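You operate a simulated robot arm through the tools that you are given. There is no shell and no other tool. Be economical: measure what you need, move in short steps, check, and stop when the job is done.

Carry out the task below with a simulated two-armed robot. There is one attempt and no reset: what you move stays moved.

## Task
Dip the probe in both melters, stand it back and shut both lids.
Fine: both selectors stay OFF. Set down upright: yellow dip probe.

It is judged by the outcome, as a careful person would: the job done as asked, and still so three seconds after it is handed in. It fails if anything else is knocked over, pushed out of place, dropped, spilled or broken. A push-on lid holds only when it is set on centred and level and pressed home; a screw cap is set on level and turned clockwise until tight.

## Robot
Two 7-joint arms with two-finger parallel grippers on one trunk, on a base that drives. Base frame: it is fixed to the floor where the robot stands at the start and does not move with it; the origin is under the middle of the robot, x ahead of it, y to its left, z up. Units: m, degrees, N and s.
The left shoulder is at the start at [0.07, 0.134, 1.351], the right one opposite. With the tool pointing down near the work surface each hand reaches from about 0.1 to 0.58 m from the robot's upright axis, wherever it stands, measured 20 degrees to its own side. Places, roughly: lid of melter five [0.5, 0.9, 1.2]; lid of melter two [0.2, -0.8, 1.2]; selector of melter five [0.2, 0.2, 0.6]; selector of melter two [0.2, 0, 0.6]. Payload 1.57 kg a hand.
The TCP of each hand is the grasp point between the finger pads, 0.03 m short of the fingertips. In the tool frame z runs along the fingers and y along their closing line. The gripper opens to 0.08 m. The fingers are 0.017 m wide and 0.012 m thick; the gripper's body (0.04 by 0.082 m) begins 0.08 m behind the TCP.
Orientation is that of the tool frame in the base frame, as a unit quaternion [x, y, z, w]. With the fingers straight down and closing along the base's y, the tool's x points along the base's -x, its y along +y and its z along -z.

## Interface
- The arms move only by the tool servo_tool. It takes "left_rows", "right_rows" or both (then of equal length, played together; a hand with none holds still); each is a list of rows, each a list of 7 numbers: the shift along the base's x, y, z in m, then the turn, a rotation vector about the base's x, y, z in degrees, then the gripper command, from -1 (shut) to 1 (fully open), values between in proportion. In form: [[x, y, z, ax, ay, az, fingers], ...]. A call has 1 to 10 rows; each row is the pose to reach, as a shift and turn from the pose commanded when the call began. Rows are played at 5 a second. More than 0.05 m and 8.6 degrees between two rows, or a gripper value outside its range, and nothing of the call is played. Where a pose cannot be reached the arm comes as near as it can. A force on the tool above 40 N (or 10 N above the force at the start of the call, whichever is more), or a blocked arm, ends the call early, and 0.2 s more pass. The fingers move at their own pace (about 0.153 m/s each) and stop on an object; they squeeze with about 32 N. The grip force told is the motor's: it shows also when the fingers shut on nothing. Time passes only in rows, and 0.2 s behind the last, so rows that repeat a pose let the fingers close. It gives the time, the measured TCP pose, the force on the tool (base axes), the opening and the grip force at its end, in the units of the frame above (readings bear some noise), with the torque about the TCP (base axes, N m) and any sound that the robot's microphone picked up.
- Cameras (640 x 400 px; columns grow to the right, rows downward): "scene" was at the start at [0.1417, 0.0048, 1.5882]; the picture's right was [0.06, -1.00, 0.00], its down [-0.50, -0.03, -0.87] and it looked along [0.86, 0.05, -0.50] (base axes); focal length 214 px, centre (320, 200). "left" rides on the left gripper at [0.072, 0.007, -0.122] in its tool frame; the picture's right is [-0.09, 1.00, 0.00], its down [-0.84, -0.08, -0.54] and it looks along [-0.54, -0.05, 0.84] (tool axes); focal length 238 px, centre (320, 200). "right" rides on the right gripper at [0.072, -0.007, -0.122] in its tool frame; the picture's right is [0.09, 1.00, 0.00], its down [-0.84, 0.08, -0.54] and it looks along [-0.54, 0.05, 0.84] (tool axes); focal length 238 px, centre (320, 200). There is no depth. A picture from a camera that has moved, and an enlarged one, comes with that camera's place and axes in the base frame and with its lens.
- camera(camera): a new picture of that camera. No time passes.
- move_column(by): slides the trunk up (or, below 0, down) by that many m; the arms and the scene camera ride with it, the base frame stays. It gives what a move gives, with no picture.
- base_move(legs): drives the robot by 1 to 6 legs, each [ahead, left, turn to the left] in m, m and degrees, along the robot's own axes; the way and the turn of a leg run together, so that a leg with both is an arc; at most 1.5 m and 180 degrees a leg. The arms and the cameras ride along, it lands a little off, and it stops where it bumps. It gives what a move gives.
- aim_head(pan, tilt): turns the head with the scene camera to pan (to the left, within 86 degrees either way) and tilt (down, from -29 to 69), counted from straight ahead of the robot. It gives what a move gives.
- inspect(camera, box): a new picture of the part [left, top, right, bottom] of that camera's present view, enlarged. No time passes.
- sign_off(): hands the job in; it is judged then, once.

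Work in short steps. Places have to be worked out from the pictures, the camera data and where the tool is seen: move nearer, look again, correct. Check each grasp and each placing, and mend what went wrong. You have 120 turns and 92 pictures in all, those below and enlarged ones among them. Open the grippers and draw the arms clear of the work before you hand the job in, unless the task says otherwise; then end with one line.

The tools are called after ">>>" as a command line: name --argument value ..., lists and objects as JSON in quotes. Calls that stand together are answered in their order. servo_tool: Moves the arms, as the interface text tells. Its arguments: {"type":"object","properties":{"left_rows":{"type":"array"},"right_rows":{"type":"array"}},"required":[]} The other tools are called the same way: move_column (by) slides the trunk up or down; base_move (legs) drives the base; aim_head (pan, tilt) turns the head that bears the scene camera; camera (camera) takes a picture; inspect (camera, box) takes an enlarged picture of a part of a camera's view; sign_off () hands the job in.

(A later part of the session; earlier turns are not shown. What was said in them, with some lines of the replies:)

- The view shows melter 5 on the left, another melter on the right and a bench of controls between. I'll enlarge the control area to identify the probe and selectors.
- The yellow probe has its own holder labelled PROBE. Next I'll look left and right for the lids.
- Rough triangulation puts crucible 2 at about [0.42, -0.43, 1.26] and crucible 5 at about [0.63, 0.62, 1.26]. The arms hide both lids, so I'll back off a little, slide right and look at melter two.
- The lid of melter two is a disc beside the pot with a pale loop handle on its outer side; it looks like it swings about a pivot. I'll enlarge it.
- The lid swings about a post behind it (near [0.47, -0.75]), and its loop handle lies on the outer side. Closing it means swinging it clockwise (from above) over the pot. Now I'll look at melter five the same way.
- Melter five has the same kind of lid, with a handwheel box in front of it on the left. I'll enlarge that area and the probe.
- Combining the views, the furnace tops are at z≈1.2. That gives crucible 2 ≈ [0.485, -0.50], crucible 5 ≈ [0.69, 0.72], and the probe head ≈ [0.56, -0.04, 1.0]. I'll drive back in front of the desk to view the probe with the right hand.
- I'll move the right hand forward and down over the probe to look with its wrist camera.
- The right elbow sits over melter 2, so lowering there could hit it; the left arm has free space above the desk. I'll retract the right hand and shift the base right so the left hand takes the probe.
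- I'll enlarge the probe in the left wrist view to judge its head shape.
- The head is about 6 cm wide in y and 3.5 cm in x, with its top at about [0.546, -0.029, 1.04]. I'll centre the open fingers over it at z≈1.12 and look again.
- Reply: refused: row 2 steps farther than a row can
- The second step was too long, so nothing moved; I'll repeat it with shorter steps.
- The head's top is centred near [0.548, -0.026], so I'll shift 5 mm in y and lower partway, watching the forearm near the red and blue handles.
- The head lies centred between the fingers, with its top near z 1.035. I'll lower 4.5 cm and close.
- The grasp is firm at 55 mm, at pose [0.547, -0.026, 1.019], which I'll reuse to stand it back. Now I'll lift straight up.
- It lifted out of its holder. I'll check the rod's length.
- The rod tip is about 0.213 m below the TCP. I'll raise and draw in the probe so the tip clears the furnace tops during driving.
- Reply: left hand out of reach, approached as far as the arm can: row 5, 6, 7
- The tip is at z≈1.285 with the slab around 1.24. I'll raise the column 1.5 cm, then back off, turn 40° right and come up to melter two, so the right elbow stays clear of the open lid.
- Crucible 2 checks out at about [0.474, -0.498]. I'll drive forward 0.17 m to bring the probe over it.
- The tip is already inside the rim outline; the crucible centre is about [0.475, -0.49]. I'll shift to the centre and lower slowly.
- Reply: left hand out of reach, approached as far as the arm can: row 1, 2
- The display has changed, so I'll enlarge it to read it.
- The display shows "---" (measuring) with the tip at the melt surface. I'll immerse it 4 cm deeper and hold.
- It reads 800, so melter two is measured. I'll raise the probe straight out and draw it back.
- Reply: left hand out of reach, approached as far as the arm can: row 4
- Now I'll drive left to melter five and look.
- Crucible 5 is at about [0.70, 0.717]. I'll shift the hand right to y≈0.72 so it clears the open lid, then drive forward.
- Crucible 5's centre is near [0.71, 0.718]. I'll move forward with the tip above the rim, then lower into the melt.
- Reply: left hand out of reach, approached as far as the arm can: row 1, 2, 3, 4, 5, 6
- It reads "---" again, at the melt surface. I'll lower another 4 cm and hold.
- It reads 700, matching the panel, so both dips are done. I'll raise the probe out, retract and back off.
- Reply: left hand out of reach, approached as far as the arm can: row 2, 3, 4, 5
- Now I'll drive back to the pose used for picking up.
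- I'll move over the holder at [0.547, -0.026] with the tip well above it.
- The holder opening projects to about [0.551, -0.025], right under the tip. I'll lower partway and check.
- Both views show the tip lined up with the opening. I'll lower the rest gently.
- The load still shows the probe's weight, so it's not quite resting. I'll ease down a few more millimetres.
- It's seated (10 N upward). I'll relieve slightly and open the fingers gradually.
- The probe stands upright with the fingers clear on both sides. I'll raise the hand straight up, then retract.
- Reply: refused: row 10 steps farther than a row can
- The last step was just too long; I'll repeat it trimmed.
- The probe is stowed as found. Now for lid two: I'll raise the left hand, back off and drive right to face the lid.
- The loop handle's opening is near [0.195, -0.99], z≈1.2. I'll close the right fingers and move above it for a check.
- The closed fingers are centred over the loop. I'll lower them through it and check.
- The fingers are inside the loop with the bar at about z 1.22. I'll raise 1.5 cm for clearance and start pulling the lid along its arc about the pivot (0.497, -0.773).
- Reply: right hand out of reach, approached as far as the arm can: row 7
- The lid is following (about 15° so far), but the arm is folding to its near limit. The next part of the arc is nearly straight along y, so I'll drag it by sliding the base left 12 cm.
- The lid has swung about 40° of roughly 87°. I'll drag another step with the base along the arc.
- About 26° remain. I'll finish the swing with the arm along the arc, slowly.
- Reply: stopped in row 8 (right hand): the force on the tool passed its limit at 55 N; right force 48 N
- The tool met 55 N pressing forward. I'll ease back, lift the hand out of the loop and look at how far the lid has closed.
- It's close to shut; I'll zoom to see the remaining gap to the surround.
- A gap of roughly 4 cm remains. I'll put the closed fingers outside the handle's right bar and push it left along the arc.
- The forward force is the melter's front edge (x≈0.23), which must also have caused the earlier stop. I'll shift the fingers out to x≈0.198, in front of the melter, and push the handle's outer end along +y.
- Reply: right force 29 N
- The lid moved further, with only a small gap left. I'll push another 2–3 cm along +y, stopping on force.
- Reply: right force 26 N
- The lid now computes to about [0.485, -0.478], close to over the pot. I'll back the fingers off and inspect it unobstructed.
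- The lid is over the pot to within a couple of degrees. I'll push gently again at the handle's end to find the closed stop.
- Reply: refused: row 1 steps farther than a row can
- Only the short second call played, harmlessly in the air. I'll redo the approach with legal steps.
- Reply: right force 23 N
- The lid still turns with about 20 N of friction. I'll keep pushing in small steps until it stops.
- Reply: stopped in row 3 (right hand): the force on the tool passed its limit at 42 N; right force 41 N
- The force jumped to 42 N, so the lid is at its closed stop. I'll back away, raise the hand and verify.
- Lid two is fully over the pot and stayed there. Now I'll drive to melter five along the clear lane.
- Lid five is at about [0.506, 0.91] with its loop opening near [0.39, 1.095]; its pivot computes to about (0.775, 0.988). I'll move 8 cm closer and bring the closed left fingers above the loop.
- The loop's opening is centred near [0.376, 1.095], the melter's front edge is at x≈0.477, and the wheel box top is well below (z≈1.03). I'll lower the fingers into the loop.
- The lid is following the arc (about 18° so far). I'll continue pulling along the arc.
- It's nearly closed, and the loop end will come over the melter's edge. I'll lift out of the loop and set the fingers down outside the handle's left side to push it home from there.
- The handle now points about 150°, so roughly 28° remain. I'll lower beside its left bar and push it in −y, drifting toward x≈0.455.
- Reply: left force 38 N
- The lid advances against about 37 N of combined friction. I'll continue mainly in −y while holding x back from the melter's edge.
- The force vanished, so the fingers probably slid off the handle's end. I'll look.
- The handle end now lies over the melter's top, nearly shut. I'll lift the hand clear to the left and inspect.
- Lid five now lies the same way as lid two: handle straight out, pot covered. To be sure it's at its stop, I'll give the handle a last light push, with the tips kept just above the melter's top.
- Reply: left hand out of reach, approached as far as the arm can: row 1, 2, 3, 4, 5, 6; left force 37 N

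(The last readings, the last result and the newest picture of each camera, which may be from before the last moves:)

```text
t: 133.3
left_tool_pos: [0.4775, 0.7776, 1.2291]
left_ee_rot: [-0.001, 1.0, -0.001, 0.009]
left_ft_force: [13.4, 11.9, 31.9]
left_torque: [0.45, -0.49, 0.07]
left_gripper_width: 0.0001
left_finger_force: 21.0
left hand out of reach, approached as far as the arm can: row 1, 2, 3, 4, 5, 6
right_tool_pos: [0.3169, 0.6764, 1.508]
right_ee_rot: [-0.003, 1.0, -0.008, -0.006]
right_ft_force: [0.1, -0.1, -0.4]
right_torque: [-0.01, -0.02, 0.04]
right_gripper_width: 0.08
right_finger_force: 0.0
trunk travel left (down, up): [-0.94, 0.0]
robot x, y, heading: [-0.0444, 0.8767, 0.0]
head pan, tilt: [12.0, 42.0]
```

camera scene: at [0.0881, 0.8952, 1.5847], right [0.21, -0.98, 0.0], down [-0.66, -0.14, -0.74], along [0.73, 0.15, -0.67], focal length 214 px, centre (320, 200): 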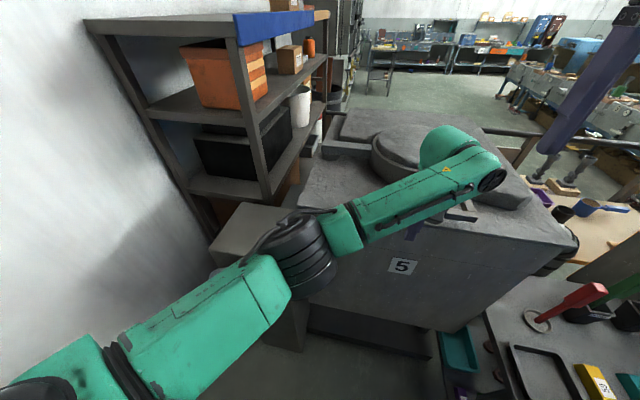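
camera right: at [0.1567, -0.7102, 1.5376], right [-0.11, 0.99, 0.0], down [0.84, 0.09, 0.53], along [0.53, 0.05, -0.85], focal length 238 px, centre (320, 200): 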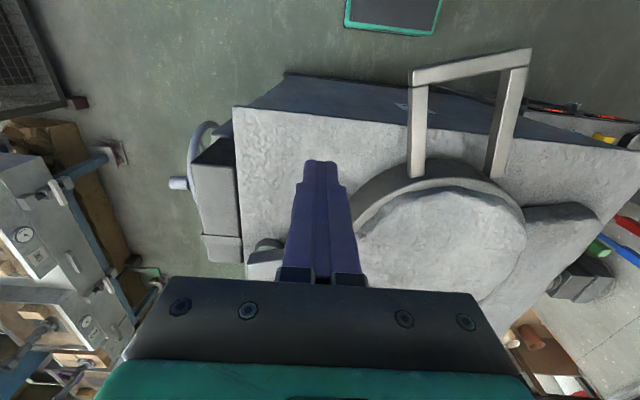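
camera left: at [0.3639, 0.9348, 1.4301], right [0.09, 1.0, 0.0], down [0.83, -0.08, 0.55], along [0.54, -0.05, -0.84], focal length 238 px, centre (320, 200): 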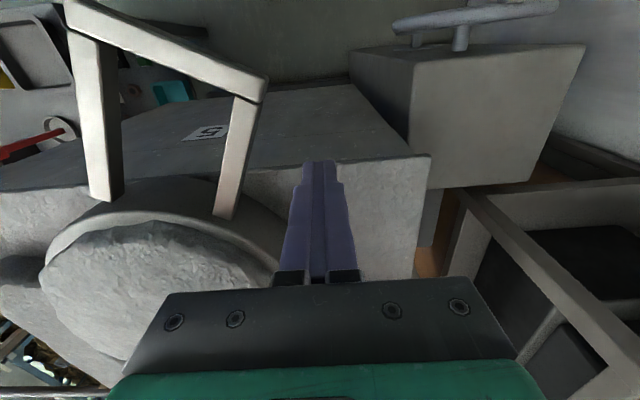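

The arm ran out of reach and touched the melter's top. I'll lift, shift the base a little forward and right, and retry.

>>> servo_tool --left_rows '[[0, 0.01, 0.03, 0, 0, 0, -1], [-0.02, 0.03, 0.06, 0, 0, 0, -1], [-0.05, 0.06, 0.08, 0, 0, 0, -1], [-0.08, 0.09, 0.1, 0, 0, 0, -1]]'

>>> base_move --legs '[[0.08, -0.09, 0]]'

>>> camera --camera "left"

```text
t: 134.3
left_tool_pos: [0.3931, 0.8626, 1.3298]
left_ee_rot: [0.0, 1.0, 0.0, 0.004]
left_ft_force: [-0.4, -0.2, 0.1]
left_torque: [0.02, 0.0, -0.05]
left_gripper_width: 0.0
left_finger_force: 21.4
right_tool_pos: [0.3159, 0.6711, 1.5077]
right_ee_rot: [-0.003, 1.0, -0.007, -0.006]
right_ft_force: [-0.3, -0.2, 0.8]
right_torque: [0.0, -0.05, -0.02]
right_gripper_width: 0.0801
right_finger_force: 0.2
trunk travel left (down, up): [-0.94, 0.0]
robot x, y, heading: [-0.0451, 0.8763, -0.4]
head pan, tilt: [12.0, 42.0]
```

```text
t: 135.6
left_tool_pos: [0.471, 0.7796, 1.33]
left_ee_rot: [-0.001, 1.0, -0.003, 0.005]
left_ft_force: [-0.4, 0.3, 0.1]
left_torque: [-0.07, -0.04, -0.02]
left_gripper_width: 0.0
left_finger_force: 21.3
right_tool_pos: [0.3933, 0.5882, 1.5083]
right_ee_rot: [-0.004, 1.0, -0.009, -0.005]
right_ft_force: [-0.5, 0.4, 0.0]
right_torque: [-0.05, -0.03, 0.0]
right_gripper_width: 0.0802
right_finger_force: 0.0
trunk travel left (down, up): [-0.94, 0.0]
robot x, y, heading: [0.0355, 0.789, 0.4]
head pan, tilt: [12.0, 42.0]
```

```text
3 pictures are left
camera left: at [0.3981, 0.7877, 1.4518], right [0.09, 1.0, 0.0], down [0.83, -0.07, 0.55], along [0.55, -0.05, -0.83], focal length 238 px, centre (320, 200)
```

left: 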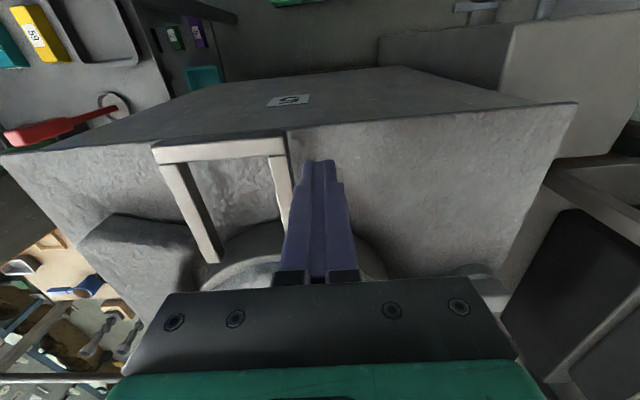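

The handle's outer bar is nearly parallel to the melter's front, as on lid two. One last gentle push on its left corner near [0.48, 0.745] will confirm the stop.

>>> servo_tool --left_rows '[[0.008, 0.015, -0.03, 0, 0, 0, -1], [0.017, 0.02, -0.06, 0, 0, 0, -1], [0.017, 0.02, -0.09, 0, 0, 0, -1], [0.017, 0.005, -0.09, 0, 0, 0, -1], [0.017, -0.01, -0.09, 0, 0, 0, -1], [0.018, -0.02, -0.09, 0, 0, 0, -1], [0.019, -0.03, -0.09, 0, 0, 0, -1], [0.02, -0.04, -0.09, 0, 0, 0, -1], [0.02, -0.048, -0.09, 0, 0, 0, -1]]'

```text
t: 137.3
left_tool_pos: [0.4945, 0.762, 1.2392]
left_ee_rot: [-0.01, 1.0, 0.011, 0.003]
left_ft_force: [-5.5, 39.4, 1.5]
left_torque: [-0.61, 0.01, -0.47]
left_gripper_width: 0.0
left_finger_force: 21.7
right_tool_pos: [0.3948, 0.5942, 1.5086]
right_ee_rot: [-0.006, 1.0, -0.01, -0.004]
right_ft_force: [-0.1, -0.7, 0.2]
right_torque: [0.07, 0.03, -0.03]
right_gripper_width: 0.0802
right_finger_force: 0.0
trunk travel left (down, up): [-0.94, 0.0]
robot x, y, heading: [0.03, 0.7899, 0.4]
head pan, tilt: [12.0, 42.0]
stopped in row 8 (left hand): the force on the tool passed its limit at 44 N (the readings are from after the stop); the commanded pose is now the measured one
```

It hit a solid 44 N at once, so lid five is at its closed stop. I'll withdraw the hand, open it and back the robot away.

>>> servo_tool --left_rows '[[-0.01, 0.02, 0.01, 0, 0, 0, -1], [-0.02, 0.03, 0.05, 0, 0, 0, -1], [-0.03, 0.04, 0.09, 0, 0, 0, -1], [-0.06, 0.05, 0.12, 0, 0, 0, -1], [-0.09, 0.06, 0.15, 0, 0, 0, -1], [-0.12, 0.07, 0.18, 0, 0, 0, 0], [-0.14, 0.08, 0.21, 0, 0, 0, 1], [-0.15, 0.08, 0.24, 0, 0, 0, 1]]'

>>> base_move --legs '[[-0.28, 0, 0], [0, -0.6, 0]]'

>>> aim_head --pan 10 --tilt 38

>>> camera --camera "scene"

```text
t: 139.1
left_tool_pos: [0.3467, 0.8244, 1.4787]
left_ee_rot: [-0.005, 1.0, 0.007, 0.003]
left_ft_force: [-0.7, -0.1, -0.3]
left_torque: [0.0, 0.0, 0.02]
left_gripper_width: 0.0802
left_finger_force: 0.1
right_tool_pos: [0.3971, 0.5804, 1.5068]
right_ee_rot: [-0.005, 1.0, -0.006, -0.007]
right_ft_force: [0.0, 0.6, 0.1]
right_torque: [0.0, -0.03, -0.02]
right_gripper_width: 0.0798
right_finger_force: 0.0
trunk travel left (down, up): [-0.94, 0.0]
robot x, y, heading: [0.0317, 0.7918, 0.1]
head pan, tilt: [12.0, 42.0]
```

```text
t: 144.0
left_tool_pos: [0.0797, 0.2317, 1.4783]
left_ee_rot: [-0.016, 1.0, 0.005, 0.002]
left_ft_force: [0.1, 0.2, 0.2]
left_torque: [-0.03, 0.01, -0.04]
left_gripper_width: 0.08
left_finger_force: 0.0
right_tool_pos: [0.1352, -0.0101, 1.506]
right_ee_rot: [-0.016, 1.0, -0.008, -0.006]
right_ft_force: [0.9, 0.6, 0.0]
right_torque: [-0.01, -0.02, 0.01]
right_gripper_width: 0.08
right_finger_force: 0.1
trunk travel left (down, up): [-0.94, 0.0]
robot x, y, heading: [-0.2313, 0.1852, 1.8]
head pan, tilt: [12.0, 42.0]
```

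```text
t: 144.7
left_tool_pos: [0.0807, 0.2306, 1.4783]
left_ee_rot: [-0.017, 1.0, 0.006, 0.003]
left_ft_force: [-0.4, 0.6, 0.3]
left_torque: [-0.01, 0.02, -0.01]
left_gripper_width: 0.08
left_finger_force: 0.0
right_tool_pos: [0.1355, -0.0105, 1.5069]
right_ee_rot: [-0.016, 1.0, -0.007, -0.006]
right_ft_force: [0.6, -0.2, -0.9]
right_torque: [-0.04, 0.0, -0.01]
right_gripper_width: 0.08
right_finger_force: 0.1
trunk travel left (down, up): [-0.94, 0.0]
robot x, y, heading: [-0.2324, 0.1851, 1.4]
head pan, tilt: [10.0, 38.0]
```

```text
2 pictures are left
camera scene: at [-0.0987, 0.204, 1.5908], right [0.2, -0.98, 0.0], down [-0.6, -0.12, -0.79], along [0.77, 0.16, -0.62], focal length 214 px, centre (320, 200)
```

scene: 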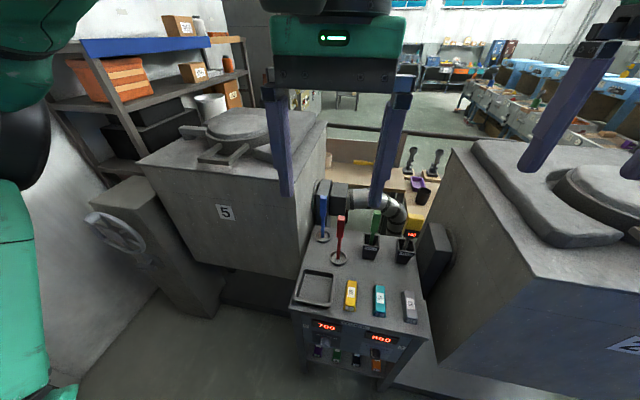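

I'll zoom once on the panel to check the selectors and the probe.

>>> inspect --camera "scene" --box '[280, 200, 460, 390]'

```text
2.11 times, centred on (370, 295) of scene
camera zoom: at [-0.0987, 0.204, 1.5908], right [0.2, -0.98, 0.0], down [-0.6, -0.12, -0.79], along [0.77, 0.16, -0.62], focal length 452 px, centre (215, 0)
```

zoom: 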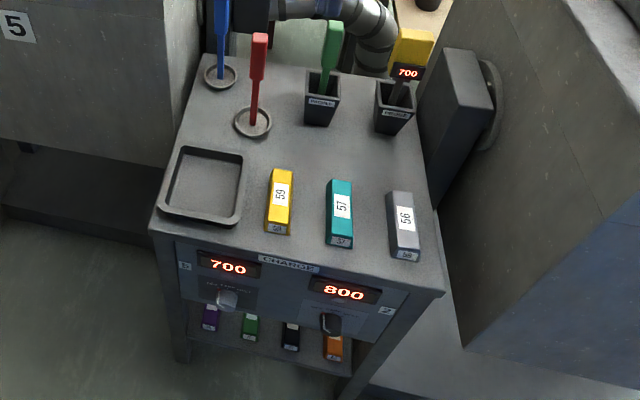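

The selectors weren't touched, the probe stands upright in its holder, both lids are shut, and both arms are clear with their grippers open.

>>> sign_off

```text
The job is handed in.
```

I dipped the yellow probe in both melters (melter two read 800, melter five read 700), stood it upright in its holder, swung both lids shut to their stops, and left both selectors untouched.
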